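You operate a simulated robot arm through the tools that you are given. There is no shell and no other tool. Be economical: measure what you need, move in short steps, check, and stop when the job is done.

You run a simulated two-armed robot. Do the job below in one go: nothing can be reset, and whatever is moved stays where it is left.

## Task
Push the meter cover shut. Put one of the relief valves from the top of the steel bench on the top of the trolley. Take the tub on the top of the steel bench and put it away on the third shelf in the middle bay from the top of the parts rack. Do these in any order. Set down upright: relief valve, tub.

The check looks at the end state, three seconds after you hand in, the way a careful person would. Anything else that was tipped, shoved, dropped, spilled or broken makes it a failure. Lids that push on must go on centred and level and be pressed home; caps that screw on are set level and turned clockwise until they are tight.

## Robot
Two 7-joint arms with two-finger parallel grippers on one trunk, on a base that drives. Base frame: it is fixed to the floor where the robot stands at the start and does not move with it; the origin is under the middle of the robot, x ahead of it, y to its left, z up. Lengths are in mm, angles in degrees, forces in N, time in s.
The left shoulder is at the start at [5, 128, 1470], the right one opposite. With the tool pointing down near the work surface each hand reaches from about 100 to 480 mm from the robot's upright axis, wherever it stands, measured 20 degrees to its own side. Places, roughly: meter cover [400, 0, 1600]; relief valve [-5250, 2750, 1000]; third shelf in the middle bay of the parts rack [-7800, 1600, 900]; top of the trolley (76x22 cm) [-6100, 920, 840]; tub [-5250, 3000, 1000]. Payload 1.57 kg a hand.
The TCP of each hand is the grasp point between the finger pads, 30 mm short of the fingertips. In the tool frame z runs along the fingers and y along their closing line. Largest opening 80 mm; finger width 17, thickness 12; the body of the gripper, 40 by 82 mm, starts 80 mm behind the TCP.
Orientation is that of the tool frame in the base frame, as a unit quaternion [x, y, z, w]. With the fingers straight down and closing along the base's y, the tool's x points along the base's -x, its y along +y and its z along -z.

## Interface
- The arms move only by the tool drive_tool. It takes "left_commands", "right_commands" or both (then of equal length, played together; a hand with none holds still); each is a list of rows, each a list of 3 entries, a list of its own where there are three numbers: the shift along the tool's x, y, z in mm, then the turn, a rotation vector about the tool's x, y, z in degrees, then the finger opening in mm, from 0 to 80. In form: [[[tx, ty, tz], [wx, wy, wz], hand], ...]. A call has 1 to 8 rows; each row shifts and turns the commanded pose from where the row before left it, along the tool's axes as they then stand. Rows are played at 5 a second. More than 50 mm and 8.6 degrees between two rows, or a gripper value outside its range, and nothing of the call is played. A pose out of reach is approached as far as the arm can. The call stops where the force on the tool passes 40 N (or 10 N more than at its start, if that is more) or the arm is blocked; 0.2 s more then pass. The fingers move at their own pace (about 45 mm/s each) and stop on an object; they squeeze with about 31 N. The grip force told is the motor's: it shows also when the fingers shut on nothing. Time passes only in rows, and 0.2 s behind the last, so rows that do not move let the fingers close. The reply holds the time, the measured pose of the TCP, the force on the tool along the base axes, the opening and the grip force, in the units named above and with some noise, with the torque about the TCP (base axes, N m) and any sound that the robot's microphone picked up.
- Cameras (640 x 400 px; columns grow to the right, rows downward): "scene" is now at [87.5, 13.6, 1611.8]; the picture's right is [-0.04, -1.00, 0.01], its down [-0.42, 0.01, -0.91] and it looks along [0.91, -0.04, -0.42] (base axes); focal length 214 px, centre (320, 200). "left" rides on the left gripper at [72, 7, -122] in its tool frame; the picture's right is [-0.09, 1.00, 0.00], its down [-0.84, -0.08, -0.54] and it looks along [-0.54, -0.05, 0.84] (tool axes); focal length 238 px, centre (320, 200). "right" rides on the right gripper at [72, -7, -122] in its tool frame; the picture's right is [0.09, 1.00, 0.00], its down [-0.84, 0.08, -0.54] and it looks along [-0.54, 0.05, 0.84] (tool axes); focal length 238 px, centre (320, 200). There is no depth. A picture from a camera that has moved, and an enlarged one, comes with that camera's place and axes in the base frame and with its lens.
- grab_frame(camera): a new picture of that camera. No time passes.
- lift_body(by): slides the trunk up (or, below 0, down) by that many mm; the arms and the scene camera ride with it, the base frame stays. It gives what a move gives, with no picture.
- base_move(legs): drives the robot by 1 to 6 legs, each [ahead, left, turn to the left] in mm, mm and degrees, along the robot's own axes; the way and the turn of a leg run together, so that a leg with both is an arc; at most 1500 mm and 180 degrees a leg. The arms and the cameras ride along, it lands a little off, and it stops where it bumps. It gives what a move gives.
- aim_head(pan, tilt): turns the head with the scene camera to pan (to the left, within 80 degrees either way) and tilt (down, from -29 to 69), counted from straight ahead of the robot. It gives what a move gives.
- inspect(camera, box): a new picture of the part [left, top, right, bottom] of that camera's present view, enlarged. No time passes.
- sign_off(): hands the job in; it is judged then, once.

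Go step by step. Nothing tells you exact positions but the pictures and the camera data: compare them with the known pose of the tool, close in by small moves and look again before you grip or let go. The budget is 165 turns and 122 pictures, counting those below and the enlarged ones. Unless the task says otherwise, let go and move clear before handing in, and close with one line.

The tools are called after "Emit:" as a command line: name --argument value ..., lists and objects as JSON in quotes. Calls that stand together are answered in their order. drive_tool: Moves the arms, as the interface text tells. Its arguments: {"type":"object","properties":{"left_commands":{"type":"array","items":{"type":"array"}},"right_commands":{"type":"array","items":{"type":"array"}}},"required":[]} The other tools are called the same way: lift_body (by) slides the trunk up or down; base_move (legs) drives the base; aim_head (pan, tilt) turns the head that bears the scene camera; grab_frame (camera) takes a picture; inspect (camera, box) takes an enlarged picture of a part of a camera's view; sign_off () hands the job in.

At the start:

```text
time_s: 0.0
left_tcp_pos: [320.8, 149.2, 899.8]
left_tool_rot: [-0.001, 0.992, -0.001, -0.129]
left_ft_force: [0.6, -0.2, 0.5]
left_wrist_torque: [0.0, 0.01, -0.03]
left_opening: 80.1
left_grasp_force: 0.1
right_tcp_pos: [435.6, -232.3, 1007.3]
right_tool_rot: [0.0, 1.0, -0.005, 0.005]
right_ft_force: [-0.3, 0.2, -0.2]
right_wrist_torque: [-0.03, 0.0, 0.03]
right_opening: 79.9
right_grasp_force: 0.0
trunk travel left (down, up): [-525.0, 45.0]
robot x, y, heading: [0.0, -0.2, -0.0]
head pan, tilt: [-2.3, 25.4]
```

scene: 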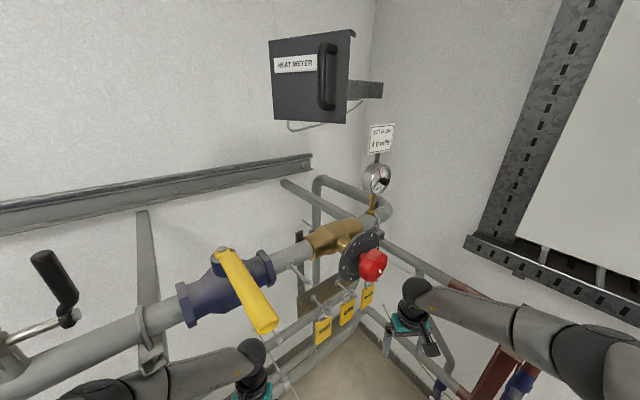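
right: 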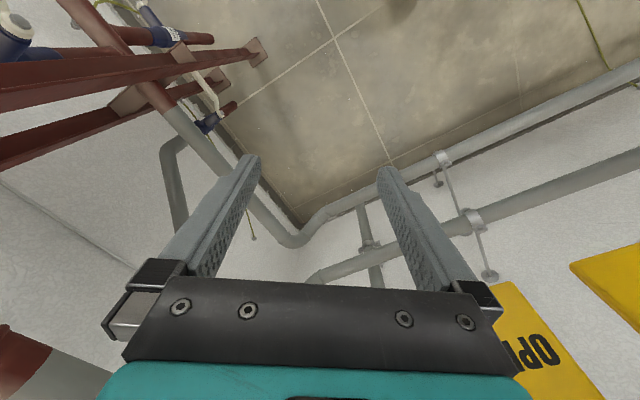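
left: 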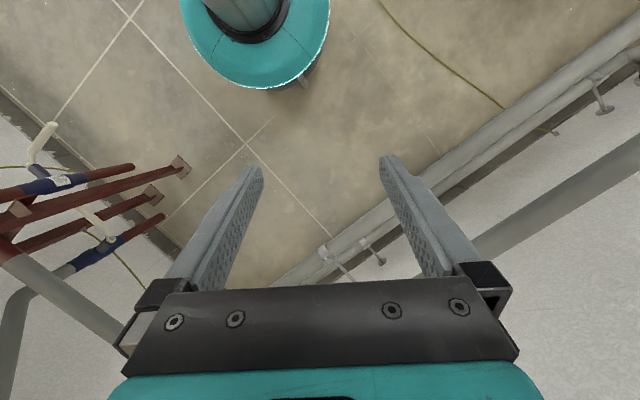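

The meter cover is a dark door with a handle, up and slightly left of the picture centre. I look closer to see how it is hinged.

Emit:
aim_head --pan 0 --tilt 0

Emit:
grab_frame --camera "scene"

Emit:
inspect --camera "scene" --box '[200, 100, 440, 250]'

```text
time_s: 0.9
left_tcp_pos: [320.5, 151.6, 896.8]
left_tool_rot: [-0.006, 0.991, 0.003, -0.132]
left_ft_force: [0.4, 1.0, -0.8]
left_wrist_torque: [-0.03, 0.03, -0.01]
left_opening: 80.0
left_grasp_force: 0.1
right_tcp_pos: [436.8, -233.7, 1005.6]
right_tool_rot: [0.0, 1.0, -0.004, 0.005]
right_ft_force: [-0.6, 0.1, 0.4]
right_wrist_torque: [0.01, 0.03, 0.03]
right_opening: 80.4
right_grasp_force: 0.0
trunk travel left (down, up): [-525.0, 45.0]
robot x, y, heading: [-1.4, -1.6, 0.0]
head pan, tilt: [0.0, 0.0]
```

```text
118 pictures are left
camera scene: at [87.4, 13.8, 1653.0], right [0.0, -1.0, 0.01], down [0.01, -0.01, -1.0], along [1.0, 0.0, 0.01], focal length 214 px, centre (320, 200)
```

scene: 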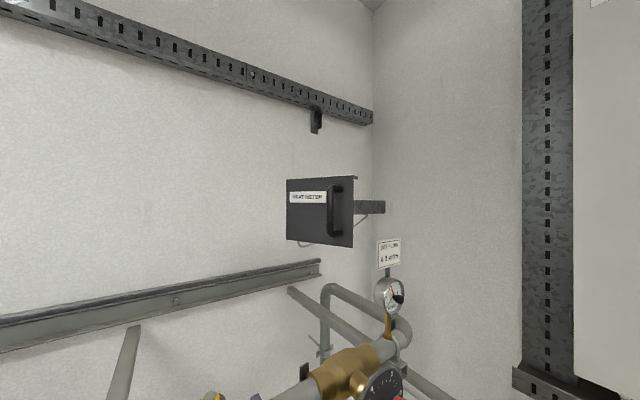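

```text
2.67 times, centred on (320, 175) of scene
camera zoom: at [87.4, 13.8, 1653.0], right [0.0, -1.0, 0.01], down [0.01, -0.01, -1.0], along [1.0, 0.0, 0.01], focal length 572 px, centre (320, 267)
```

zoom: 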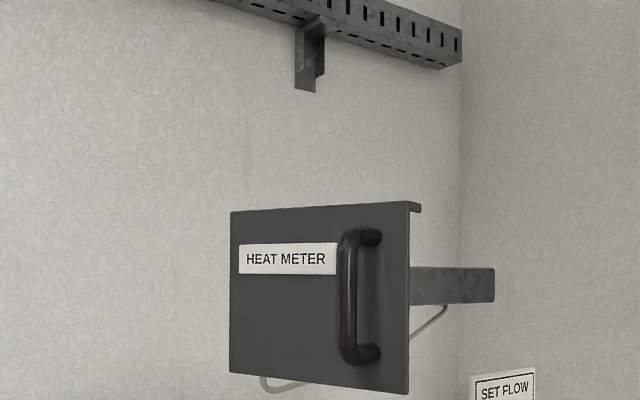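

The cover looks hinged at its left edge and stands open towards me. I back off a little for a view from the side.

Emit:
base_move --legs '[[-350, 0, 0]]'

Emit:
aim_head --pan 0 --tilt 15

Emit:
grab_frame --camera "scene"

```text
time_s: 2.1
left_tcp_pos: [269.2, 136.7, 896.0]
left_tool_rot: [0.0, 0.991, 0.003, -0.136]
left_ft_force: [0.3, 0.3, -0.3]
left_wrist_torque: [0.0, 0.05, -0.01]
left_opening: 80.3
left_grasp_force: 0.0
right_tcp_pos: [382.3, -243.5, 997.8]
right_tool_rot: [0.001, 1.0, -0.001, -0.002]
right_ft_force: [-0.1, -0.5, -0.6]
right_wrist_torque: [0.01, 0.07, -0.01]
right_opening: 80.1
right_grasp_force: 0.0
trunk travel left (down, up): [-525.0, 45.0]
robot x, y, heading: [-58.1, -0.2, -0.1]
head pan, tilt: [0.0, 0.0]
stopped in leg 1: the robot was blocked; the commanded pose is now the measured one
```

```text
time_s: 2.9
left_tcp_pos: [267.0, 136.4, 897.0]
left_tool_rot: [0.0, 0.991, 0.003, -0.135]
left_ft_force: [-0.3, 0.6, -0.6]
left_wrist_torque: [0.01, 0.0, -0.03]
left_opening: 80.2
left_grasp_force: 0.0
right_tcp_pos: [381.1, -244.5, 999.2]
right_tool_rot: [0.001, 1.0, -0.001, -0.002]
right_ft_force: [0.9, -0.3, 0.3]
right_wrist_torque: [0.01, -0.01, -0.02]
right_opening: 80.0
right_grasp_force: 0.0
trunk travel left (down, up): [-525.0, 45.0]
robot x, y, heading: [-59.4, -3.7, -0.2]
head pan, tilt: [0.0, 15.0]
```

```text
116 pictures are left
camera scene: at [43.2, -0.2, 1628.1], right [0.0, -1.0, 0.0], down [-0.26, 0.0, -0.97], along [0.97, 0.0, -0.26], focal length 214 px, centre (320, 200)
```

scene: 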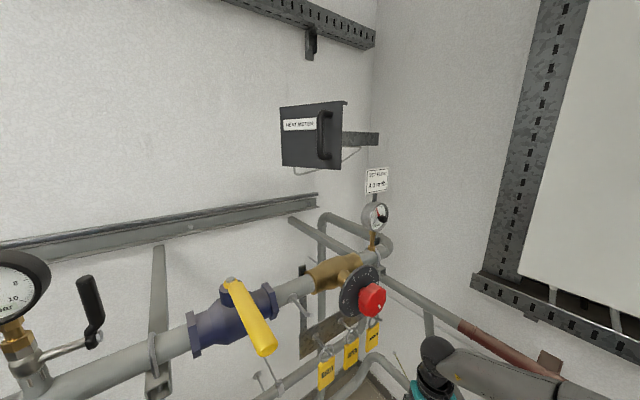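

Something behind the robot blocked the reverse. I look around both sides before driving again.

Emit:
aim_head --pan 80 --tilt 35

Emit:
grab_frame --camera "scene"

Emit:
aim_head --pan -80 --tilt 35

Emit:
grab_frame --camera "scene"

```text
time_s: 4.4
left_tcp_pos: [266.8, 138.1, 897.4]
left_tool_rot: [0.0, 0.991, 0.002, -0.135]
left_ft_force: [-0.3, -0.7, -0.1]
left_wrist_torque: [-0.01, -0.01, -0.04]
left_opening: 80.1
left_grasp_force: 0.0
right_tcp_pos: [382.5, -244.5, 998.3]
right_tool_rot: [0.002, 1.0, -0.002, -0.002]
right_ft_force: [-0.8, -0.4, 0.2]
right_wrist_torque: [0.02, 0.0, 0.01]
right_opening: 80.2
right_grasp_force: 0.0
trunk travel left (down, up): [-525.0, 45.0]
robot x, y, heading: [-62.7, -0.1, -0.2]
head pan, tilt: [80.0, 35.0]
```

```text
115 pictures are left
camera scene: at [-34.3, 86.4, 1596.0], right [0.98, -0.18, 0.0], down [-0.1, -0.56, -0.82], along [0.14, 0.81, -0.57], focal length 214 px, centre (320, 200)
```

scene: 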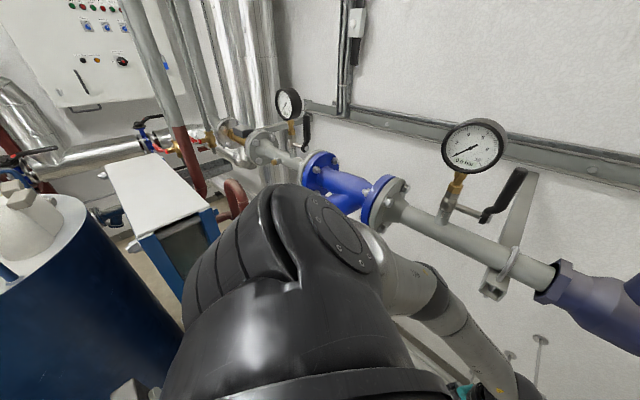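

```text
time_s: 6.9
left_tcp_pos: [268.0, 136.1, 896.1]
left_tool_rot: [-0.001, 0.991, 0.002, -0.134]
left_ft_force: [1.0, -0.4, -0.3]
left_wrist_torque: [0.01, -0.01, 0.04]
left_opening: 80.3
left_grasp_force: 0.0
right_tcp_pos: [380.9, -244.3, 998.4]
right_tool_rot: [0.002, 1.0, -0.001, -0.002]
right_ft_force: [1.0, -0.7, -0.1]
right_wrist_torque: [-0.01, 0.03, -0.05]
right_opening: 79.6
right_grasp_force: 0.0
trunk travel left (down, up): [-525.0, 45.0]
robot x, y, heading: [-57.6, -0.9, 0.1]
head pan, tilt: [-80.0, 35.0]
```

```text
114 pictures are left
camera scene: at [-34.5, -87.0, 1596.0], right [-0.98, -0.17, 0.0], down [-0.1, 0.56, -0.82], along [0.14, -0.81, -0.57], focal length 214 px, centre (320, 200)
```

scene: 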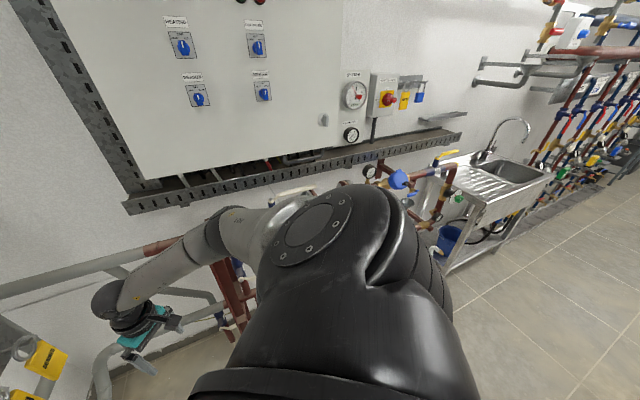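

The cover's free edge is on the right, near [450, -45, 1640], and it swings away from me to close. I'll bring the right hand up with its fingers pointing forward, lifting it first.

Emit:
drive_tool --right_commands '[[[10, 0, -45], [0, 0, 0], 40], [[10, 0, -45], [0, 0, 0], 0], [[10, 0, -45], [0, 0, 0], 0], [[10, 0, -45], [0, 0, 0], 0], [[0, 0, -45], [0, 0, 0], 0], [[0, 0, -45], [0, 0, 0], 0]]'

Emit:
drive_tool --right_commands '[[[0, 0, -20], [0, -8.4, 0], 0], [[0, 0, -20], [0, -8.4, 0], 0], [[0, 0, -20], [0, -8.4, 0], 0], [[0, 0, -20], [0, -8.4, 0], 0], [[-20, 0, 0], [0, -8.4, 0], 0], [[-20, 0, 0], [0, -8.4, 0], 0], [[-20, 0, 0], [0, -8.4, 0], 0], [[-20, 0, 0], [0, -8.4, 0], 0]]'

Emit:
aim_head --pan 0 --tilt 15

Emit:
grab_frame --camera "scene"

Emit:
grab_frame --camera "right"

```text
time_s: 8.3
left_tcp_pos: [267.6, 136.9, 897.5]
left_tool_rot: [0.0, 0.991, 0.002, -0.135]
left_ft_force: [0.9, 0.3, -0.2]
left_wrist_torque: [-0.02, -0.01, -0.01]
left_opening: 79.9
left_grasp_force: 0.1
right_tcp_pos: [343.3, -244.3, 1269.1]
right_tool_rot: [0.001, 1.0, -0.001, -0.003]
right_ft_force: [-0.1, -0.2, 0.3]
right_wrist_torque: [0.0, 0.01, 0.01]
right_opening: 0.2
right_grasp_force: 21.3
trunk travel left (down, up): [-525.0, 45.0]
robot x, y, heading: [-59.6, -3.2, -0.4]
head pan, tilt: [-80.0, 35.0]
```

```text
time_s: 10.1
left_tcp_pos: [267.2, 136.1, 896.9]
left_tool_rot: [-0.002, 0.991, 0.002, -0.135]
left_ft_force: [0.0, -0.2, -0.5]
left_wrist_torque: [0.02, 0.02, 0.02]
left_opening: 80.3
left_grasp_force: 0.1
right_tcp_pos: [380.9, -244.7, 1403.1]
right_tool_rot: [0.001, 0.832, -0.001, 0.554]
right_ft_force: [0.5, 0.6, -0.3]
right_wrist_torque: [0.0, 0.01, 0.02]
right_opening: 0.0
right_grasp_force: 21.3
trunk travel left (down, up): [-525.0, 45.0]
robot x, y, heading: [-62.1, -3.1, -0.1]
head pan, tilt: [-80.0, 35.0]
```

```text
time_s: 11.6
left_tcp_pos: [268.3, 136.5, 897.0]
left_tool_rot: [-0.001, 0.991, 0.003, -0.135]
left_ft_force: [0.5, -0.4, -0.6]
left_wrist_torque: [0.03, 0.06, -0.02]
left_opening: 80.0
left_grasp_force: 0.0
right_tcp_pos: [379.9, -244.1, 1402.5]
right_tool_rot: [0.0, 0.834, -0.001, 0.551]
right_ft_force: [0.6, -0.1, -0.3]
right_wrist_torque: [-0.03, -0.02, 0.03]
right_opening: 0.1
right_grasp_force: 21.6
trunk travel left (down, up): [-525.0, 45.0]
robot x, y, heading: [-64.4, -5.0, -0.1]
head pan, tilt: [0.0, 15.0]
```

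```text
113 pictures are left
camera scene: at [43.7, -0.5, 1628.0], right [0.0, -1.0, 0.0], down [-0.26, 0.0, -0.97], along [0.97, 0.0, -0.26], focal length 214 px, centre (320, 200)
```

scene: 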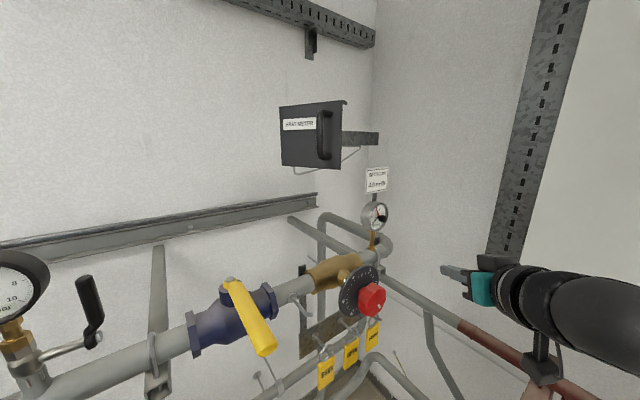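

```text
112 pictures are left
camera right: at [239.5, -252.8, 1384.3], right [-0.03, 1.0, -0.09], down [-0.17, 0.08, 0.98], along [0.98, 0.05, 0.17], focal length 238 px, centre (320, 200)
```

right: 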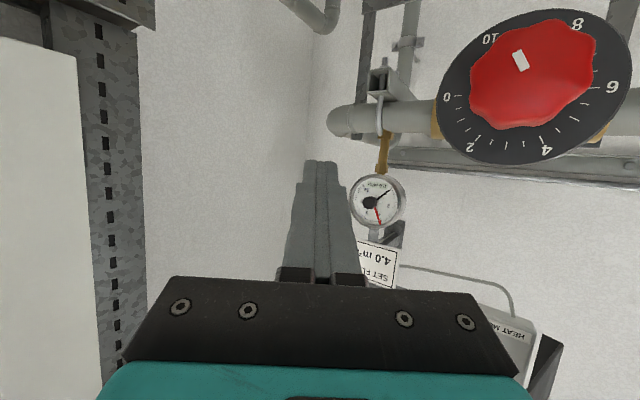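

The right camera shows a grey meter box with the black cover beside it. I raise the right hand to its height to see the gap.

Emit:
drive_tool --right_commands '[[[-45, 0, -15], [0, -8, 0], 0], [[-45, 0, -15], [0, -8, 0], 0], [[-45, 0, -10], [0, -7, 0], 0], [[-40, 0, 0], [0, 0, 0], 0]]'

Emit:
grab_frame --camera "right"

Emit:
grab_frame --camera "scene"

```text
time_s: 12.6
left_tcp_pos: [267.2, 137.1, 897.3]
left_tool_rot: [0.0, 0.991, 0.003, -0.134]
left_ft_force: [-0.4, 0.9, 0.1]
left_wrist_torque: [0.03, 0.01, 0.0]
left_opening: 80.0
left_grasp_force: 0.0
right_tcp_pos: [376.8, -244.3, 1582.9]
right_tool_rot: [0.001, 0.707, -0.001, 0.707]
right_ft_force: [0.9, 0.3, -0.2]
right_wrist_torque: [-0.01, 0.03, -0.03]
right_opening: 0.0
right_grasp_force: 21.6
trunk travel left (down, up): [-525.0, 45.0]
robot x, y, heading: [-59.1, 1.0, -0.1]
head pan, tilt: [0.0, 15.0]
```

```text
111 pictures are left
camera right: at [253.6, -251.6, 1511.5], right [0.0, 1.0, -0.09], down [-0.54, 0.08, 0.84], along [0.84, 0.05, 0.54], focal length 238 px, centre (320, 200)
```

right: 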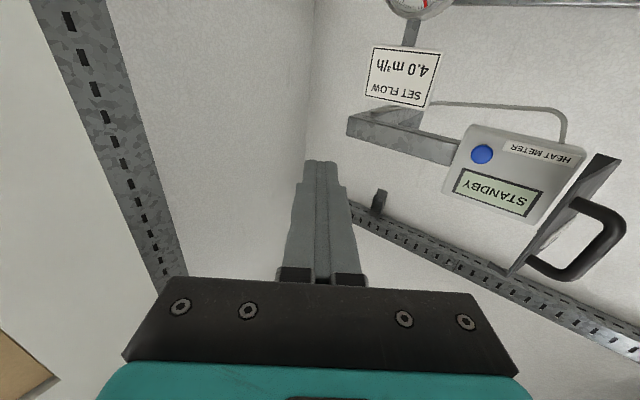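

```text
110 pictures are left
camera scene: at [44.2, 0.1, 1627.9], right [0.0, -1.0, 0.0], down [-0.26, 0.0, -0.97], along [0.97, 0.0, -0.26], focal length 214 px, centre (320, 200)
```

scene: 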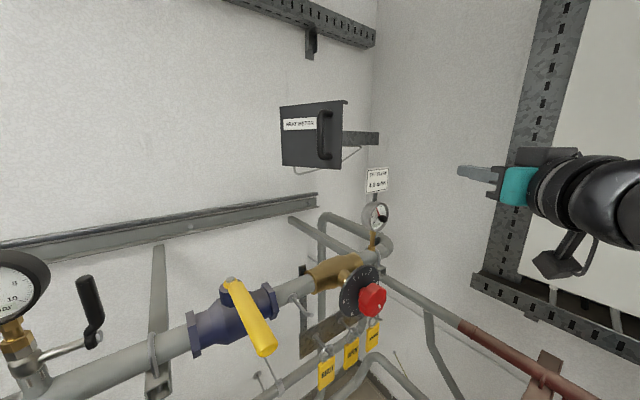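

The cover is hinged at about [482, 76], its free edge is near [415, -41] and its handle grip near [395, 5, 1640]. I'll pitch the right hand up 40° to keep it clear of the head and bring the tip in front of the handle.

Emit:
drive_tool --right_commands '[[[0, 0, -4], [0, -8, 0], 0], [[0, 0, -5], [0, -8, 0], 0], [[0, 0, 0], [0, -8, 0], 0], [[0, 0, 0], [0, -8, 0], 0], [[0, 0, 0], [0, -8, 0], 0], [[-31, 0, 0], [0, 0, 0], 0], [[-31, 20, 0], [0, 0, 0], 0], [[0, 48, 0], [0, 0, 0], 0]]'

Emit:
drive_tool --right_commands '[[[0, 45, 0], [0, 0, 0], 0], [[0, 45, 0], [0, 0, 0], 0], [[0, 45, 0], [0, 0, 0], 0]]'

Emit:
grab_frame --camera "right"

Emit:
grab_frame --camera "scene"

```text
time_s: 14.4
left_tcp_pos: [267.6, 136.8, 897.1]
left_tool_rot: [0.0, 0.991, 0.003, -0.135]
left_ft_force: [0.3, -0.1, -0.1]
left_wrist_torque: [-0.03, 0.0, 0.0]
left_opening: 79.9
left_grasp_force: 0.0
right_tcp_pos: [337.1, -228.5, 1653.9]
right_tool_rot: [-0.028, 0.436, 0.018, 0.899]
right_ft_force: [-0.9, -0.2, 0.9]
right_wrist_torque: [0.01, 0.02, -0.02]
right_opening: 0.2
right_grasp_force: 21.5
right hand out of reach, approached as far as the arm can: row 2, 4, 5, 7, 8
trunk travel left (down, up): [-525.0, 45.0]
robot x, y, heading: [-59.2, -3.4, -0.2]
head pan, tilt: [0.0, 15.0]
```

```text
time_s: 15.2
left_tcp_pos: [267.1, 135.9, 897.3]
left_tool_rot: [-0.001, 0.991, 0.002, -0.135]
left_ft_force: [0.2, 0.6, 0.5]
left_wrist_torque: [0.0, 0.01, 0.01]
left_opening: 80.1
left_grasp_force: 0.1
right_tcp_pos: [337.4, -228.2, 1654.1]
right_tool_rot: [-0.028, 0.436, 0.018, 0.9]
right_ft_force: [-0.3, 1.3, 0.2]
right_wrist_torque: [0.04, -0.01, 0.0]
right_opening: 0.2
right_grasp_force: 21.0
right hand out of reach, approached as far as the arm can: row 1, 2, 3
trunk travel left (down, up): [-525.0, 45.0]
robot x, y, heading: [-61.8, 1.8, -0.5]
head pan, tilt: [0.0, 15.0]
```

```text
109 pictures are left
camera right: at [285.6, -244.0, 1521.7], right [0.0, 0.99, -0.11], down [-0.95, 0.04, 0.32], along [0.32, 0.1, 0.94], focal length 238 px, centre (320, 200)
```

right: 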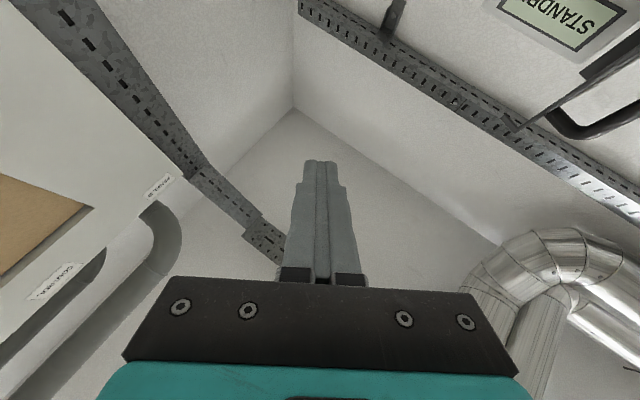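

```text
108 pictures are left
camera scene: at [43.6, -0.5, 1628.0], right [0.0, -1.0, 0.0], down [-0.26, 0.0, -0.97], along [0.97, 0.0, -0.26], focal length 214 px, centre (320, 200)
```

scene: 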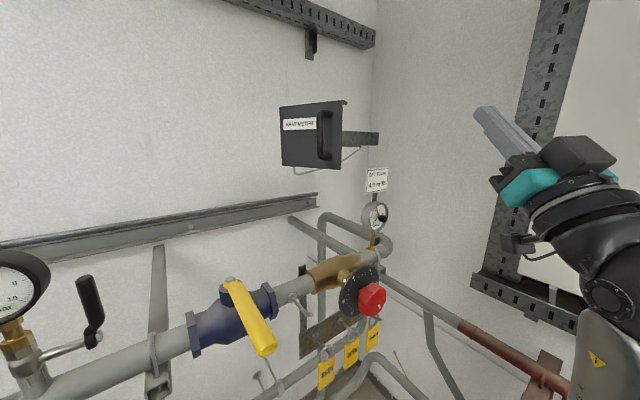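

The right arm is at its limit there, while the left shoulder is better placed for this. I'll leave the right hand and raise the left one the same way.

Emit:
drive_tool --left_commands '[[[12, 0, -43], [0, 0, 0], 40], [[12, 0, -43], [0, 0, 0], 0], [[12, 0, -43], [0, 0, 0], 0], [[12, 0, -43], [0, 0, 0], 0], [[12, 0, -43], [0, 0, 0], 0], [[12, 0, -43], [0, 0, 0], 0], [[12, 0, -43], [0, 0, 0], 0], [[12, 0, -43], [0, 0, 0], 0]]'

Emit:
drive_tool --left_commands '[[[0, 0, -15], [0, -8.4, 0], 0], [[0, 0, -15], [0, -8.4, 0], 0], [[0, 0, -15], [0, -8.4, 0], 0], [[0, 0, -15], [0, -8.4, 0], 0], [[0, 0, -15], [0, -8.4, 0], 0], [[0, 0, 0], [0, -8.4, 0], 0], [[-20, 0, 0], [0, -8.4, 0], 0], [[-20, 0, 0], [0, -8.4, 0], 0]]'

Emit:
drive_tool --left_commands '[[[-30, 0, 0], [0, -8.4, 0], 0], [[-30, 0, 0], [0, -8.4, 0], 0], [[-30, 0, 0], [0, -8.4, 0], 0], [[-30, 0, 0], [0, -8.4, 0], 0]]'

Emit:
grab_frame --camera "scene"

```text
time_s: 17.1
left_tcp_pos: [204.1, 137.3, 1182.0]
left_tool_rot: [0.004, 0.963, 0.077, -0.257]
left_ft_force: [0.4, 0.5, -0.5]
left_wrist_torque: [-0.01, 0.03, 0.0]
left_opening: 0.2
left_grasp_force: 20.8
right_tcp_pos: [335.0, -251.0, 1650.6]
right_tool_rot: [-0.021, 0.435, 0.02, 0.9]
right_ft_force: [0.4, 0.4, -0.1]
right_wrist_torque: [0.03, 0.04, 0.02]
right_opening: 0.1
right_grasp_force: 21.3
trunk travel left (down, up): [-525.0, 45.0]
robot x, y, heading: [-66.7, -1.2, -0.2]
head pan, tilt: [0.0, 15.0]
stopped in row 8 (left hand): the arm was blocked; the commanded pose is now the measured one
```

```text
time_s: 17.7
left_tcp_pos: [232.8, 148.0, 1170.0]
left_tool_rot: [-0.066, 0.976, 0.116, -0.174]
left_ft_force: [0.3, 0.0, 0.9]
left_wrist_torque: [0.03, -0.01, 0.02]
left_opening: 0.0
left_grasp_force: 21.2
right_tcp_pos: [346.1, -265.5, 1647.6]
right_tool_rot: [-0.018, 0.438, 0.021, 0.899]
right_ft_force: [0.6, -0.8, -0.6]
right_wrist_torque: [-0.02, -0.07, 0.04]
right_opening: 0.0
right_grasp_force: 21.5
trunk travel left (down, up): [-525.0, 45.0]
robot x, y, heading: [-63.0, -10.1, -0.5]
head pan, tilt: [0.0, 15.0]
stopped in row 3 (left hand): the arm was blocked; the commanded pose is now the measured one
```

```text
time_s: 18.9
left_tcp_pos: [345.4, 146.8, 1162.2]
left_tool_rot: [-0.01, 0.985, 0.116, 0.126]
left_ft_force: [0.3, 0.4, -1.2]
left_wrist_torque: [0.01, 0.04, 0.01]
left_opening: 0.0
left_grasp_force: 21.4
right_tcp_pos: [339.1, -262.4, 1648.9]
right_tool_rot: [-0.018, 0.436, 0.019, 0.9]
right_ft_force: [-0.1, 0.1, -0.2]
right_wrist_torque: [-0.02, -0.01, 0.01]
right_opening: 0.0
right_grasp_force: 21.9
trunk travel left (down, up): [-525.0, 45.0]
robot x, y, heading: [-62.2, -6.6, -0.5]
head pan, tilt: [0.0, 15.0]
stopped in row 4 (left hand): the arm was blocked; the commanded pose is now the measured one
```

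```text
107 pictures are left
camera scene: at [46.7, -32.4, 1628.9], right [-0.01, -1.0, -0.02], down [-0.26, 0.02, -0.97], along [0.97, 0.0, -0.26], focal length 214 px, centre (320, 200)
```

scene: 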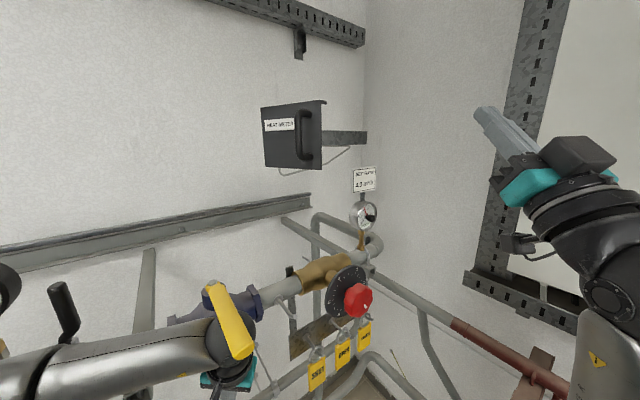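

The left arm was blocked and the trunk has leaned, so its elbow is pressing on something. I look to the left.

Emit:
aim_head --pan 60 --tilt 35

Emit:
grab_frame --camera "scene"

Emit:
grab_frame --camera "left"

```text
time_s: 20.2
left_tcp_pos: [345.2, 148.3, 1162.6]
left_tool_rot: [-0.011, 0.985, 0.116, 0.127]
left_ft_force: [-0.4, 0.2, 0.3]
left_wrist_torque: [-0.04, 0.04, 0.0]
left_opening: 0.0
left_grasp_force: 21.0
right_tcp_pos: [340.4, -263.0, 1648.8]
right_tool_rot: [-0.018, 0.436, 0.02, 0.899]
right_ft_force: [0.5, 0.0, 0.3]
right_wrist_torque: [-0.02, 0.02, 0.01]
right_opening: 0.0
right_grasp_force: 21.2
trunk travel left (down, up): [-525.0, 45.0]
robot x, y, heading: [-62.9, -0.5, -0.1]
head pan, tilt: [60.0, 35.0]
```

```text
106 pictures are left
camera scene: at [-1.3, 44.0, 1597.2], right [0.86, -0.5, -0.01], down [-0.29, -0.48, -0.83], along [0.41, 0.72, -0.56], focal length 214 px, centre (320, 200)
```

scene: 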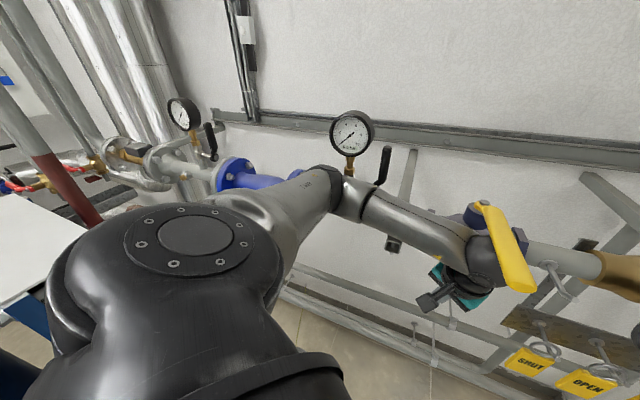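

```text
105 pictures are left
camera left: at [245.5, 127.2, 1260.9], right [0.04, 0.97, 0.25], down [0.68, -0.21, 0.7], along [0.73, 0.14, -0.67], focal length 238 px, centre (320, 200)
```

left: 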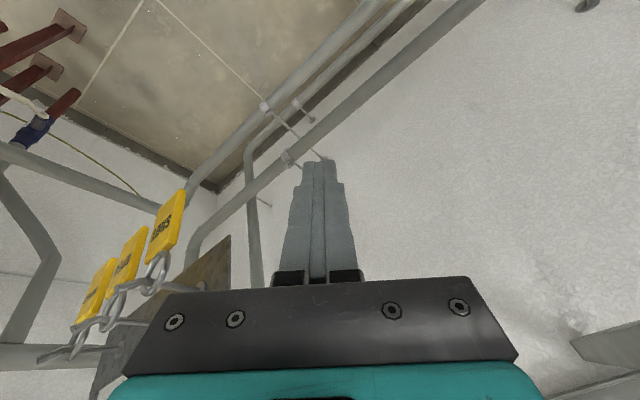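

The left elbow is up against the gauge piping. I back the left arm out along the way it came, in small rows.

Emit:
drive_tool --left_commands '[[[26, 1, -8], [0, 8, 0], 0], [[28, 0, -4], [0, 8, 0], 0], [[28, 0, 0], [0, 8, 0], 0], [[28, 0, 4], [0, 8, 0], 0]]'

Emit:
grab_frame --camera "scene"

```text
time_s: 21.2
left_tcp_pos: [235.1, 143.2, 1165.5]
left_tool_rot: [-0.042, 0.982, 0.108, -0.152]
left_ft_force: [-0.5, -0.3, 0.7]
left_wrist_torque: [-0.04, 0.03, 0.02]
left_opening: 0.2
left_grasp_force: 21.2
right_tcp_pos: [341.9, -259.0, 1648.2]
right_tool_rot: [-0.019, 0.438, 0.021, 0.899]
right_ft_force: [0.2, -0.6, 0.0]
right_wrist_torque: [-0.01, 0.01, 0.02]
right_opening: 0.2
right_grasp_force: 21.2
trunk travel left (down, up): [-525.0, 45.0]
robot x, y, heading: [-62.1, -3.6, -0.3]
head pan, tilt: [60.0, 35.0]
```

```text
104 pictures are left
camera scene: at [-0.4, 45.7, 1597.4], right [0.86, -0.5, -0.01], down [-0.29, -0.48, -0.83], along [0.41, 0.72, -0.56], focal length 214 px, centre (320, 200)
```

scene: 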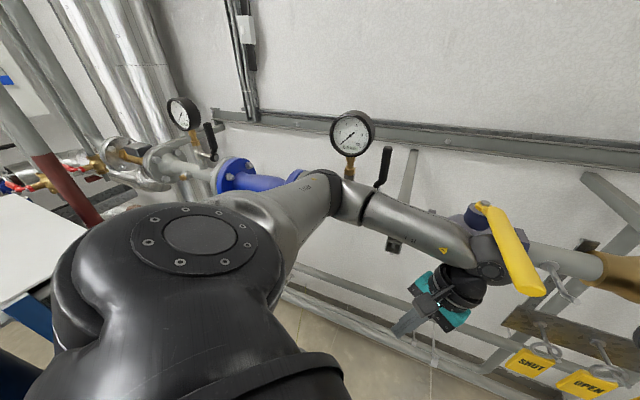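

Emit:
drive_tool --left_commands '[[[-17, -11, 40], [0, 0, 0], 0], [[-17, -11, 40], [0, 0, 0], 0], [[-17, -11, 40], [0, 0, 0], 0], [[-17, -11, 40], [0, 0, 0], 0], [[-17, -11, 40], [0, 0, 0], 0], [[-17, -11, 40], [0, 0, 0], 0]]'

Emit:
grab_frame --camera "scene"

```text
time_s: 22.6
left_tcp_pos: [261.0, 158.9, 894.4]
left_tool_rot: [-0.044, 0.982, 0.1, -0.152]
left_ft_force: [-0.1, -0.2, 0.5]
left_wrist_torque: [-0.03, 0.02, 0.0]
left_opening: 0.0
left_grasp_force: 21.1
right_tcp_pos: [338.3, -232.6, 1653.1]
right_tool_rot: [-0.027, 0.437, 0.016, 0.899]
right_ft_force: [0.2, -0.5, -0.1]
right_wrist_torque: [0.0, -0.02, 0.0]
right_opening: 0.0
right_grasp_force: 21.9
trunk travel left (down, up): [-525.0, 45.0]
robot x, y, heading: [-63.9, -3.6, -0.3]
head pan, tilt: [60.0, 35.0]
```

```text
103 pictures are left
camera scene: at [-3.5, 72.9, 1595.8], right [0.86, -0.5, 0.0], down [-0.29, -0.5, -0.82], along [0.41, 0.71, -0.57], focal length 214 px, centre (320, 200)
```

scene: 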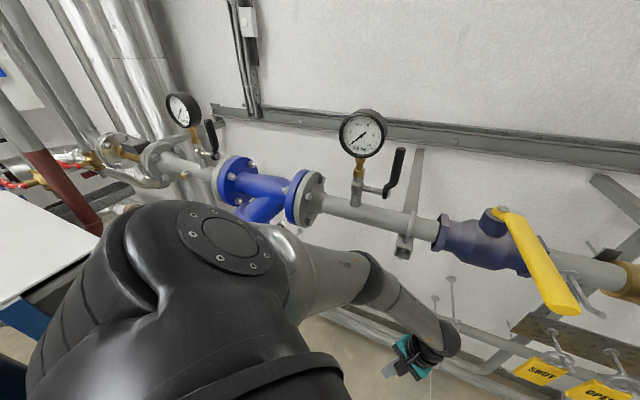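

The piping looks untouched and the arm is free. Now I level the right hand, yaw it to the left and bring it in front of the handle.

Emit:
drive_tool --right_commands '[[[0, 0, 0], [0, 8, 0], 0], [[0, 0, 0], [0, 8, 0], 0], [[0, 0, 0], [0, 8, 0], 0], [[0, 0, 0], [0, 8, 0], 0], [[0, 0, 0], [-8, 6, 0], 0], [[0, 20, 0], [-8, 0, 0], 0], [[0, 20, 0], [-8, 0, 0], 0]]'

Emit:
aim_head --pan 0 --tilt 15

Emit:
grab_frame --camera "scene"

```text
refused: row 5 steps farther than a row can; nothing moved
```

```text
time_s: 23.9
left_tcp_pos: [261.4, 158.7, 894.3]
left_tool_rot: [-0.047, 0.982, 0.101, -0.151]
left_ft_force: [0.5, 0.4, 0.8]
left_wrist_torque: [0.01, 0.06, -0.01]
left_opening: 0.0
left_grasp_force: 21.4
right_tcp_pos: [336.2, -232.0, 1654.2]
right_tool_rot: [-0.027, 0.435, 0.016, 0.9]
right_ft_force: [-0.5, -0.3, -0.4]
right_wrist_torque: [0.01, -0.01, -0.01]
right_opening: 0.0
right_grasp_force: 21.2
trunk travel left (down, up): [-525.0, 45.0]
robot x, y, heading: [-65.2, -7.0, -0.5]
head pan, tilt: [0.0, 15.0]
```

```text
102 pictures are left
camera scene: at [43.8, -3.4, 1628.0], right [0.0, -1.0, 0.0], down [-0.26, 0.0, -0.97], along [0.97, 0.0, -0.26], focal length 214 px, centre (320, 200)
```

scene: 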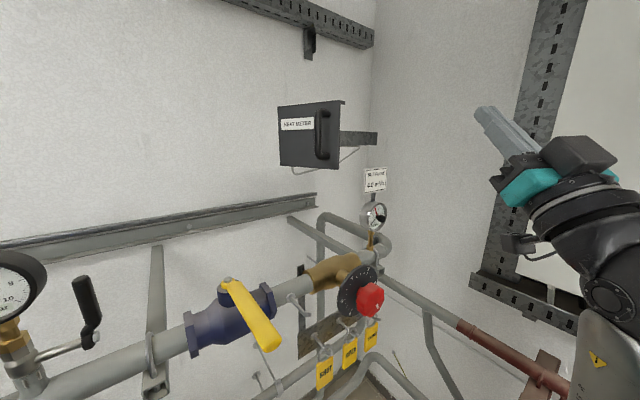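

Emit:
drive_tool --right_commands '[[[0, 0, 0], [0, 8, 0], 0], [[0, 0, 0], [0, 8, 0], 0], [[0, 0, 0], [0, 8, 0], 0], [[0, 0, 0], [0, 8, 0], 0], [[0, 0, 0], [0, 6, 0], 0], [[0, 20, 0], [-8, 0, 0], 0], [[0, 20, 0], [-8, 0, 0], 0], [[0, 20, 0], [-8, 0, 0], 0]]'

Emit:
grab_frame --camera "scene"

```text
time_s: 25.7
left_tcp_pos: [260.9, 157.6, 895.1]
left_tool_rot: [-0.046, 0.982, 0.101, -0.152]
left_ft_force: [0.0, -0.9, -1.0]
left_wrist_torque: [-0.01, -0.01, 0.0]
left_opening: 0.0
left_grasp_force: 21.5
right_tcp_pos: [331.0, -176.7, 1654.1]
right_tool_rot: [-0.178, 0.688, 0.153, 0.687]
right_ft_force: [0.3, 0.2, 0.6]
right_wrist_torque: [0.03, 0.04, -0.01]
right_opening: 0.1
right_grasp_force: 21.4
right hand out of reach, approached as far as the arm can: row 1
trunk travel left (down, up): [-525.0, 45.0]
robot x, y, heading: [-60.8, -6.0, -0.0]
head pan, tilt: [0.0, 15.0]
```

```text
101 pictures are left
camera scene: at [43.6, -3.8, 1628.0], right [0.0, -1.0, 0.0], down [-0.26, 0.0, -0.97], along [0.97, 0.0, -0.26], focal length 214 px, centre (320, 200)
```

scene: 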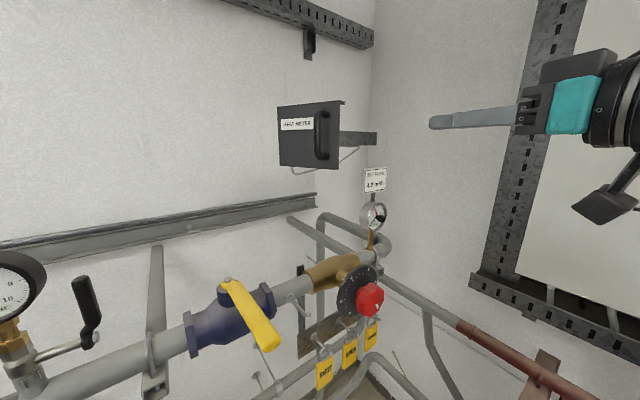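

Emit:
drive_tool --right_commands '[[[3, 40, 14], [0, 0, 0], 0], [[3, 40, 14], [0, 0, 0], 0], [[4, 34, 20], [0, 0, 0], 0], [[4, 30, 20], [0, 0, 0], 0]]'

Emit:
grab_frame --camera "scene"

Emit:
grab_frame --camera "right"

```text
time_s: 26.7
left_tcp_pos: [260.8, 159.6, 894.6]
left_tool_rot: [-0.046, 0.982, 0.1, -0.151]
left_ft_force: [0.2, 0.7, 0.0]
left_wrist_torque: [-0.01, -0.01, -0.02]
left_opening: 0.0
left_grasp_force: 21.7
right_tcp_pos: [327.5, -14.8, 1633.2]
right_tool_rot: [-0.179, 0.688, 0.153, 0.687]
right_ft_force: [0.4, 0.4, 0.4]
right_wrist_torque: [-0.01, -0.04, -0.01]
right_opening: 0.0
right_grasp_force: 21.5
trunk travel left (down, up): [-525.0, 45.0]
robot x, y, heading: [-60.1, -8.3, -0.2]
head pan, tilt: [0.0, 15.0]
```

```text
100 pictures are left
camera scene: at [44.1, -2.1, 1627.9], right [0.0, -1.0, 0.0], down [-0.26, 0.0, -0.97], along [0.97, 0.0, -0.26], focal length 214 px, centre (320, 200)
```

scene: 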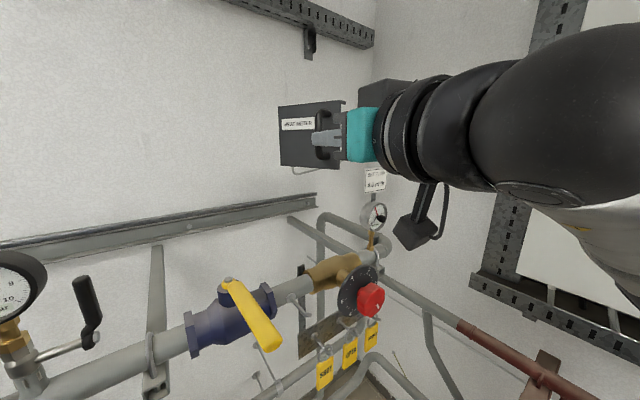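

```text
99 pictures are left
camera right: at [221.7, -80.6, 1563.1], right [-0.45, 0.88, -0.13], down [-0.52, -0.15, 0.84], along [0.72, 0.45, 0.53], focal length 238 px, centre (320, 200)
```

right: 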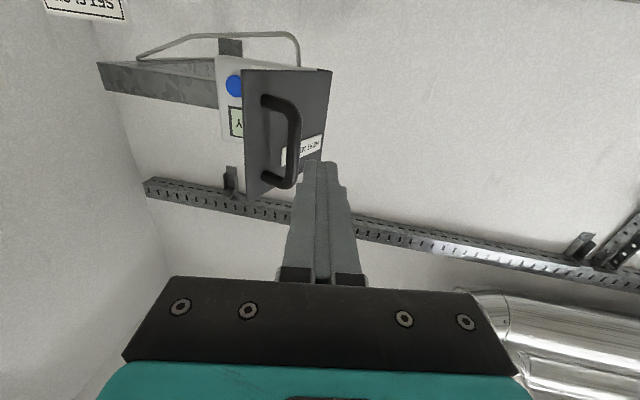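

The handle grip is just ahead of the tip. Pushing on the plate between the grip and the free edge gives better leverage, so I shift the tip there first.

Emit:
drive_tool --right_commands '[[[0, -32, -16], [0, 0, 0], 0], [[-3, -12, 23], [0, 0, 0], 0], [[-2, 0, 20], [0, 0, 0], 0]]'

Emit:
grab_frame --camera "right"

Emit:
inspect --camera "scene" --box '[240, 60, 440, 185]'

```text
time_s: 27.5
left_tcp_pos: [260.4, 158.4, 895.1]
left_tool_rot: [-0.046, 0.982, 0.1, -0.151]
left_ft_force: [0.0, 0.1, 0.7]
left_wrist_torque: [-0.02, 0.01, 0.01]
left_opening: 0.4
left_grasp_force: 21.4
right_tcp_pos: [370.3, -46.0, 1641.2]
right_tool_rot: [-0.178, 0.688, 0.154, 0.687]
right_ft_force: [0.1, 0.0, -0.1]
right_wrist_torque: [0.0, -0.02, 0.0]
right_opening: 0.0
right_grasp_force: 21.5
trunk travel left (down, up): [-525.0, 45.0]
robot x, y, heading: [-57.7, -7.0, -0.2]
head pan, tilt: [0.0, 15.0]
```

```text
98 pictures are left
camera right: at [265.0, -110.8, 1570.1], right [-0.45, 0.88, -0.13], down [-0.52, -0.15, 0.84], along [0.72, 0.44, 0.53], focal length 238 px, centre (320, 200)
```

right: 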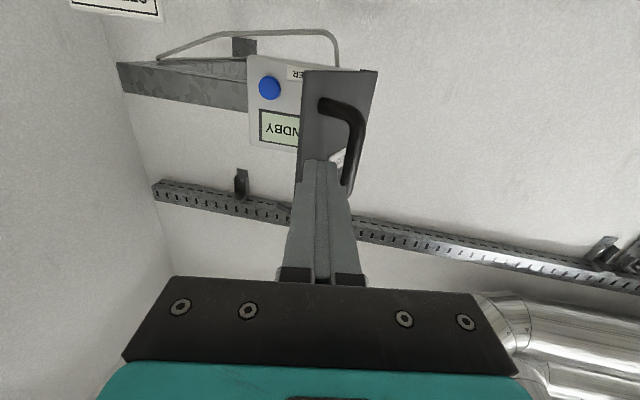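

```text
3.20 times, centred on (340, 122) of scene
camera zoom: at [43.6, -3.7, 1628.0], right [0.0, -1.0, 0.0], down [-0.26, 0.0, -0.97], along [0.97, 0.0, -0.26], focal length 686 px, centre (256, 448)
```

zoom: 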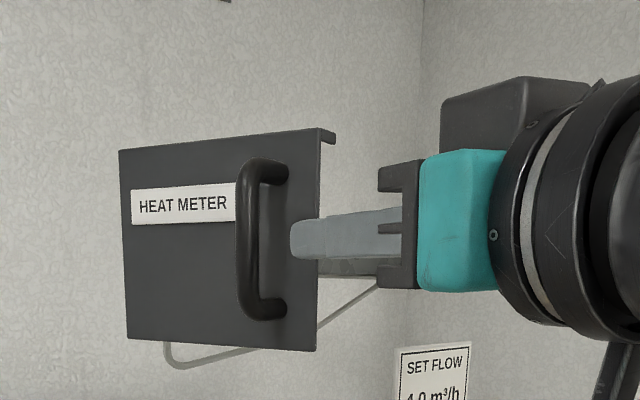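

The tip sits in front of the strip between grip and edge. Now I push along the closing arc.

Emit:
drive_tool --right_commands '[[[0, 0, 20], [0, 0, 0], 0], [[0, -14, 15], [0, 0, 0], 0], [[0, -14, 15], [0, 0, 0], 0], [[0, -14, 15], [0, 0, 0], 0]]'

Emit:
grab_frame --camera "right"

Emit:
inspect --camera "scene" --box '[240, 60, 440, 185]'

```text
time_s: 28.5
left_tcp_pos: [260.6, 154.4, 895.7]
left_tool_rot: [-0.046, 0.982, 0.103, -0.15]
left_ft_force: [0.6, -0.3, -0.2]
left_wrist_torque: [-0.01, 0.02, 0.0]
left_opening: 0.1
left_grasp_force: 21.2
right_tcp_pos: [448.8, -61.5, 1641.9]
right_tool_rot: [-0.173, 0.689, 0.152, 0.688]
right_ft_force: [-6.4, -18.2, -4.6]
right_wrist_torque: [0.12, 0.11, -0.04]
right_opening: 0.0
right_grasp_force: 21.2
trunk travel left (down, up): [-525.0, 45.0]
robot x, y, heading: [-64.1, -4.5, -0.2]
head pan, tilt: [0.0, 15.0]
```

```text
96 pictures are left
camera right: at [341.3, -125.5, 1570.6], right [-0.44, 0.89, -0.12], down [-0.52, -0.15, 0.84], along [0.73, 0.44, 0.53], focal length 238 px, centre (320, 200)
```

right: 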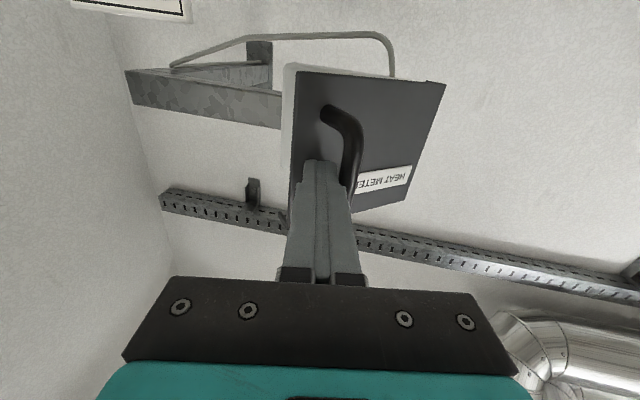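

```text
3.20 times, centred on (340, 122) of scene
camera zoom: at [42.2, -9.4, 1628.0], right [0.0, -1.0, 0.0], down [-0.26, 0.0, -0.97], along [0.97, 0.0, -0.26], focal length 686 px, centre (256, 448)
```

zoom: 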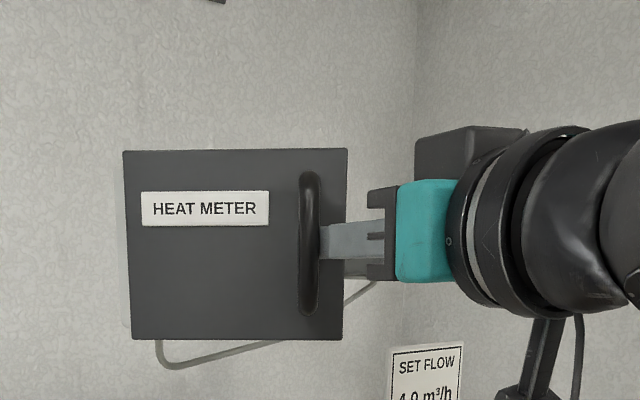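

The cover is about half shut. I keep pushing, leaning a little more towards -y.

Emit:
drive_tool --right_commands '[[[0, -11, 12], [0, 0, 0], 0], [[0, -9, 14], [0, 0, 0], 0], [[0, -8, 15], [0, 0, 0], 0]]'

Emit:
grab_frame --camera "right"

```text
time_s: 29.3
left_tcp_pos: [261.6, 154.9, 896.3]
left_tool_rot: [-0.046, 0.982, 0.103, -0.151]
left_ft_force: [-0.7, -0.2, 0.7]
left_wrist_torque: [0.02, 0.04, 0.0]
left_opening: 0.1
left_grasp_force: 21.2
right_tcp_pos: [499.6, -72.9, 1641.3]
right_tool_rot: [-0.171, 0.69, 0.15, 0.687]
right_ft_force: [-0.7, -28.3, -4.5]
right_wrist_torque: [0.13, 0.01, 0.02]
right_opening: 0.1
right_grasp_force: 20.9
trunk travel left (down, up): [-525.0, 45.0]
robot x, y, heading: [-62.2, -4.0, -0.4]
head pan, tilt: [0.0, 15.0]
```

```text
94 pictures are left
camera right: at [393.3, -136.5, 1571.6], right [-0.44, 0.89, -0.12], down [-0.52, -0.14, 0.84], along [0.73, 0.43, 0.53], focal length 238 px, centre (320, 200)
```

right: 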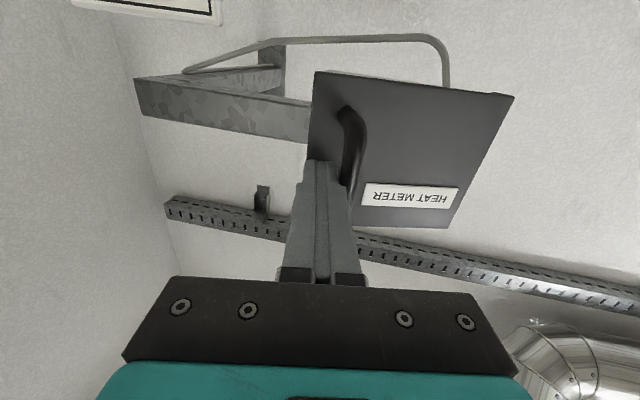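

Emit:
drive_tool --right_commands '[[[0, -8, 2], [0, 0, 0], 0], [[0, -8, 9], [0, 0, 0], 0], [[0, -5, 11], [0, 0, 0], 0]]'

Emit:
grab_frame --camera "right"

Emit:
inspect --camera "scene" --box '[240, 60, 440, 185]'

```text
time_s: 30.1
left_tcp_pos: [260.4, 157.3, 895.3]
left_tool_rot: [-0.046, 0.982, 0.102, -0.151]
left_ft_force: [0.5, 0.3, 0.0]
left_wrist_torque: [0.0, 0.0, 0.03]
left_opening: 0.2
left_grasp_force: 21.2
right_tcp_pos: [528.1, -70.9, 1641.9]
right_tool_rot: [-0.177, 0.688, 0.154, 0.687]
right_ft_force: [1.7, -12.6, -2.0]
right_wrist_torque: [0.07, 0.02, -0.01]
right_opening: 0.0
right_grasp_force: 21.2
trunk travel left (down, up): [-525.0, 45.0]
robot x, y, heading: [-61.5, -4.4, -0.1]
head pan, tilt: [0.0, 15.0]
```

```text
93 pictures are left
camera right: at [422.4, -136.8, 1571.7], right [-0.45, 0.88, -0.12], down [-0.52, -0.15, 0.84], along [0.72, 0.44, 0.53], focal length 238 px, centre (320, 200)
```

right: 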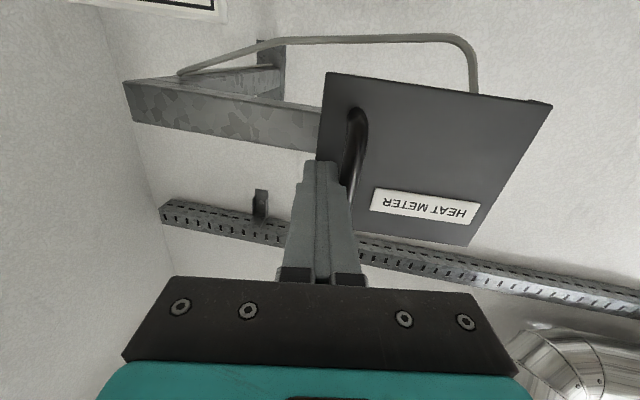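

```text
3.20 times, centred on (340, 122) of scene
camera zoom: at [45.0, -6.9, 1627.9], right [0.0, -1.0, 0.0], down [-0.26, 0.0, -0.97], along [0.97, 0.0, -0.26], focal length 686 px, centre (256, 448)
```

zoom: 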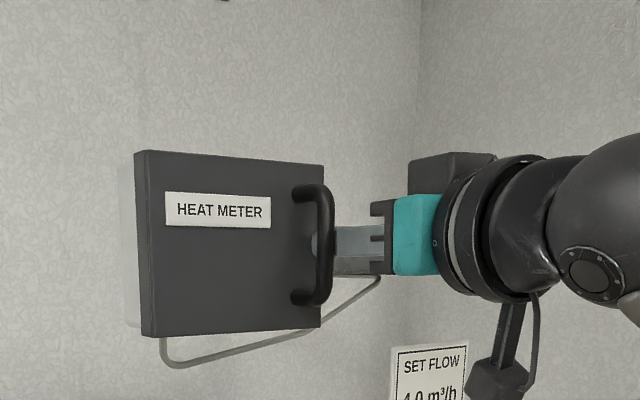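

Nearly shut. I press straight along the fingers, which now point square at the closed face.

Emit:
drive_tool --right_commands '[[[0, -3, 8], [0, 0, 0], 0], [[0, 0, 8], [0, 0, 0], 0], [[0, 0, 8], [0, 0, 0], 0], [[0, 0, 8], [0, 0, 0], 0], [[0, 0, 8], [0, 0, 0], 0]]'

Emit:
grab_frame --camera "right"

Emit:
inspect --camera "scene" --box '[240, 60, 440, 185]'

```text
time_s: 31.0
left_tcp_pos: [257.7, 154.9, 895.6]
left_tool_rot: [-0.046, 0.983, 0.102, -0.148]
left_ft_force: [0.3, 0.3, 0.5]
left_wrist_torque: [-0.03, -0.02, 0.0]
left_opening: 0.0
left_grasp_force: 21.0
right_tcp_pos: [541.5, -67.3, 1644.2]
right_tool_rot: [-0.175, 0.689, 0.151, 0.687]
right_ft_force: [-27.1, -16.5, -8.8]
right_wrist_torque: [-0.07, -0.03, 0.4]
right_opening: 0.0
right_grasp_force: 21.2
trunk travel left (down, up): [-525.0, 45.0]
robot x, y, heading: [-59.8, -1.6, -0.7]
head pan, tilt: [0.0, 15.0]
stopped in row 4 (right hand): the force on the tool passed its limit at 45 N (the readings are from after the stop); the commanded pose is now the measured one
```

```text
91 pictures are left
camera right: at [436.2, -132.7, 1573.8], right [-0.45, 0.89, -0.12], down [-0.52, -0.15, 0.84], along [0.73, 0.44, 0.53], focal length 238 px, centre (320, 200)
```

right: 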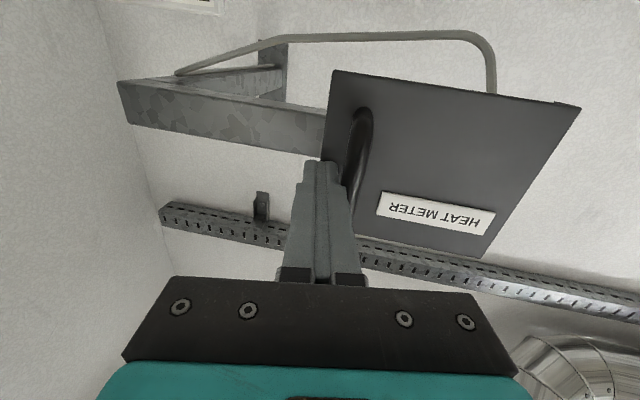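

```text
3.20 times, centred on (340, 122) of scene
camera zoom: at [35.7, -8.5, 1628.4], right [-0.01, -1.0, 0.0], down [-0.25, 0.0, -0.97], along [0.97, -0.01, -0.25], focal length 686 px, centre (256, 448)
```

zoom: 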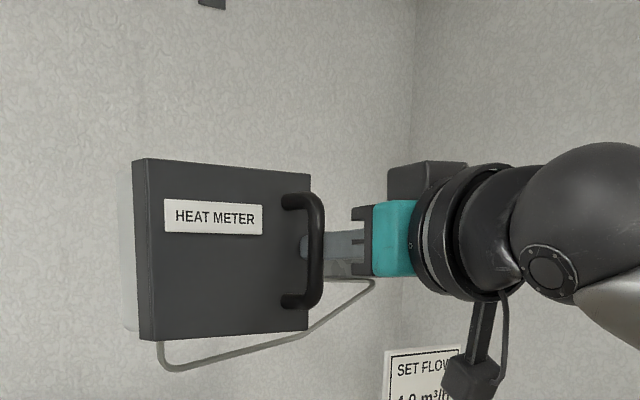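

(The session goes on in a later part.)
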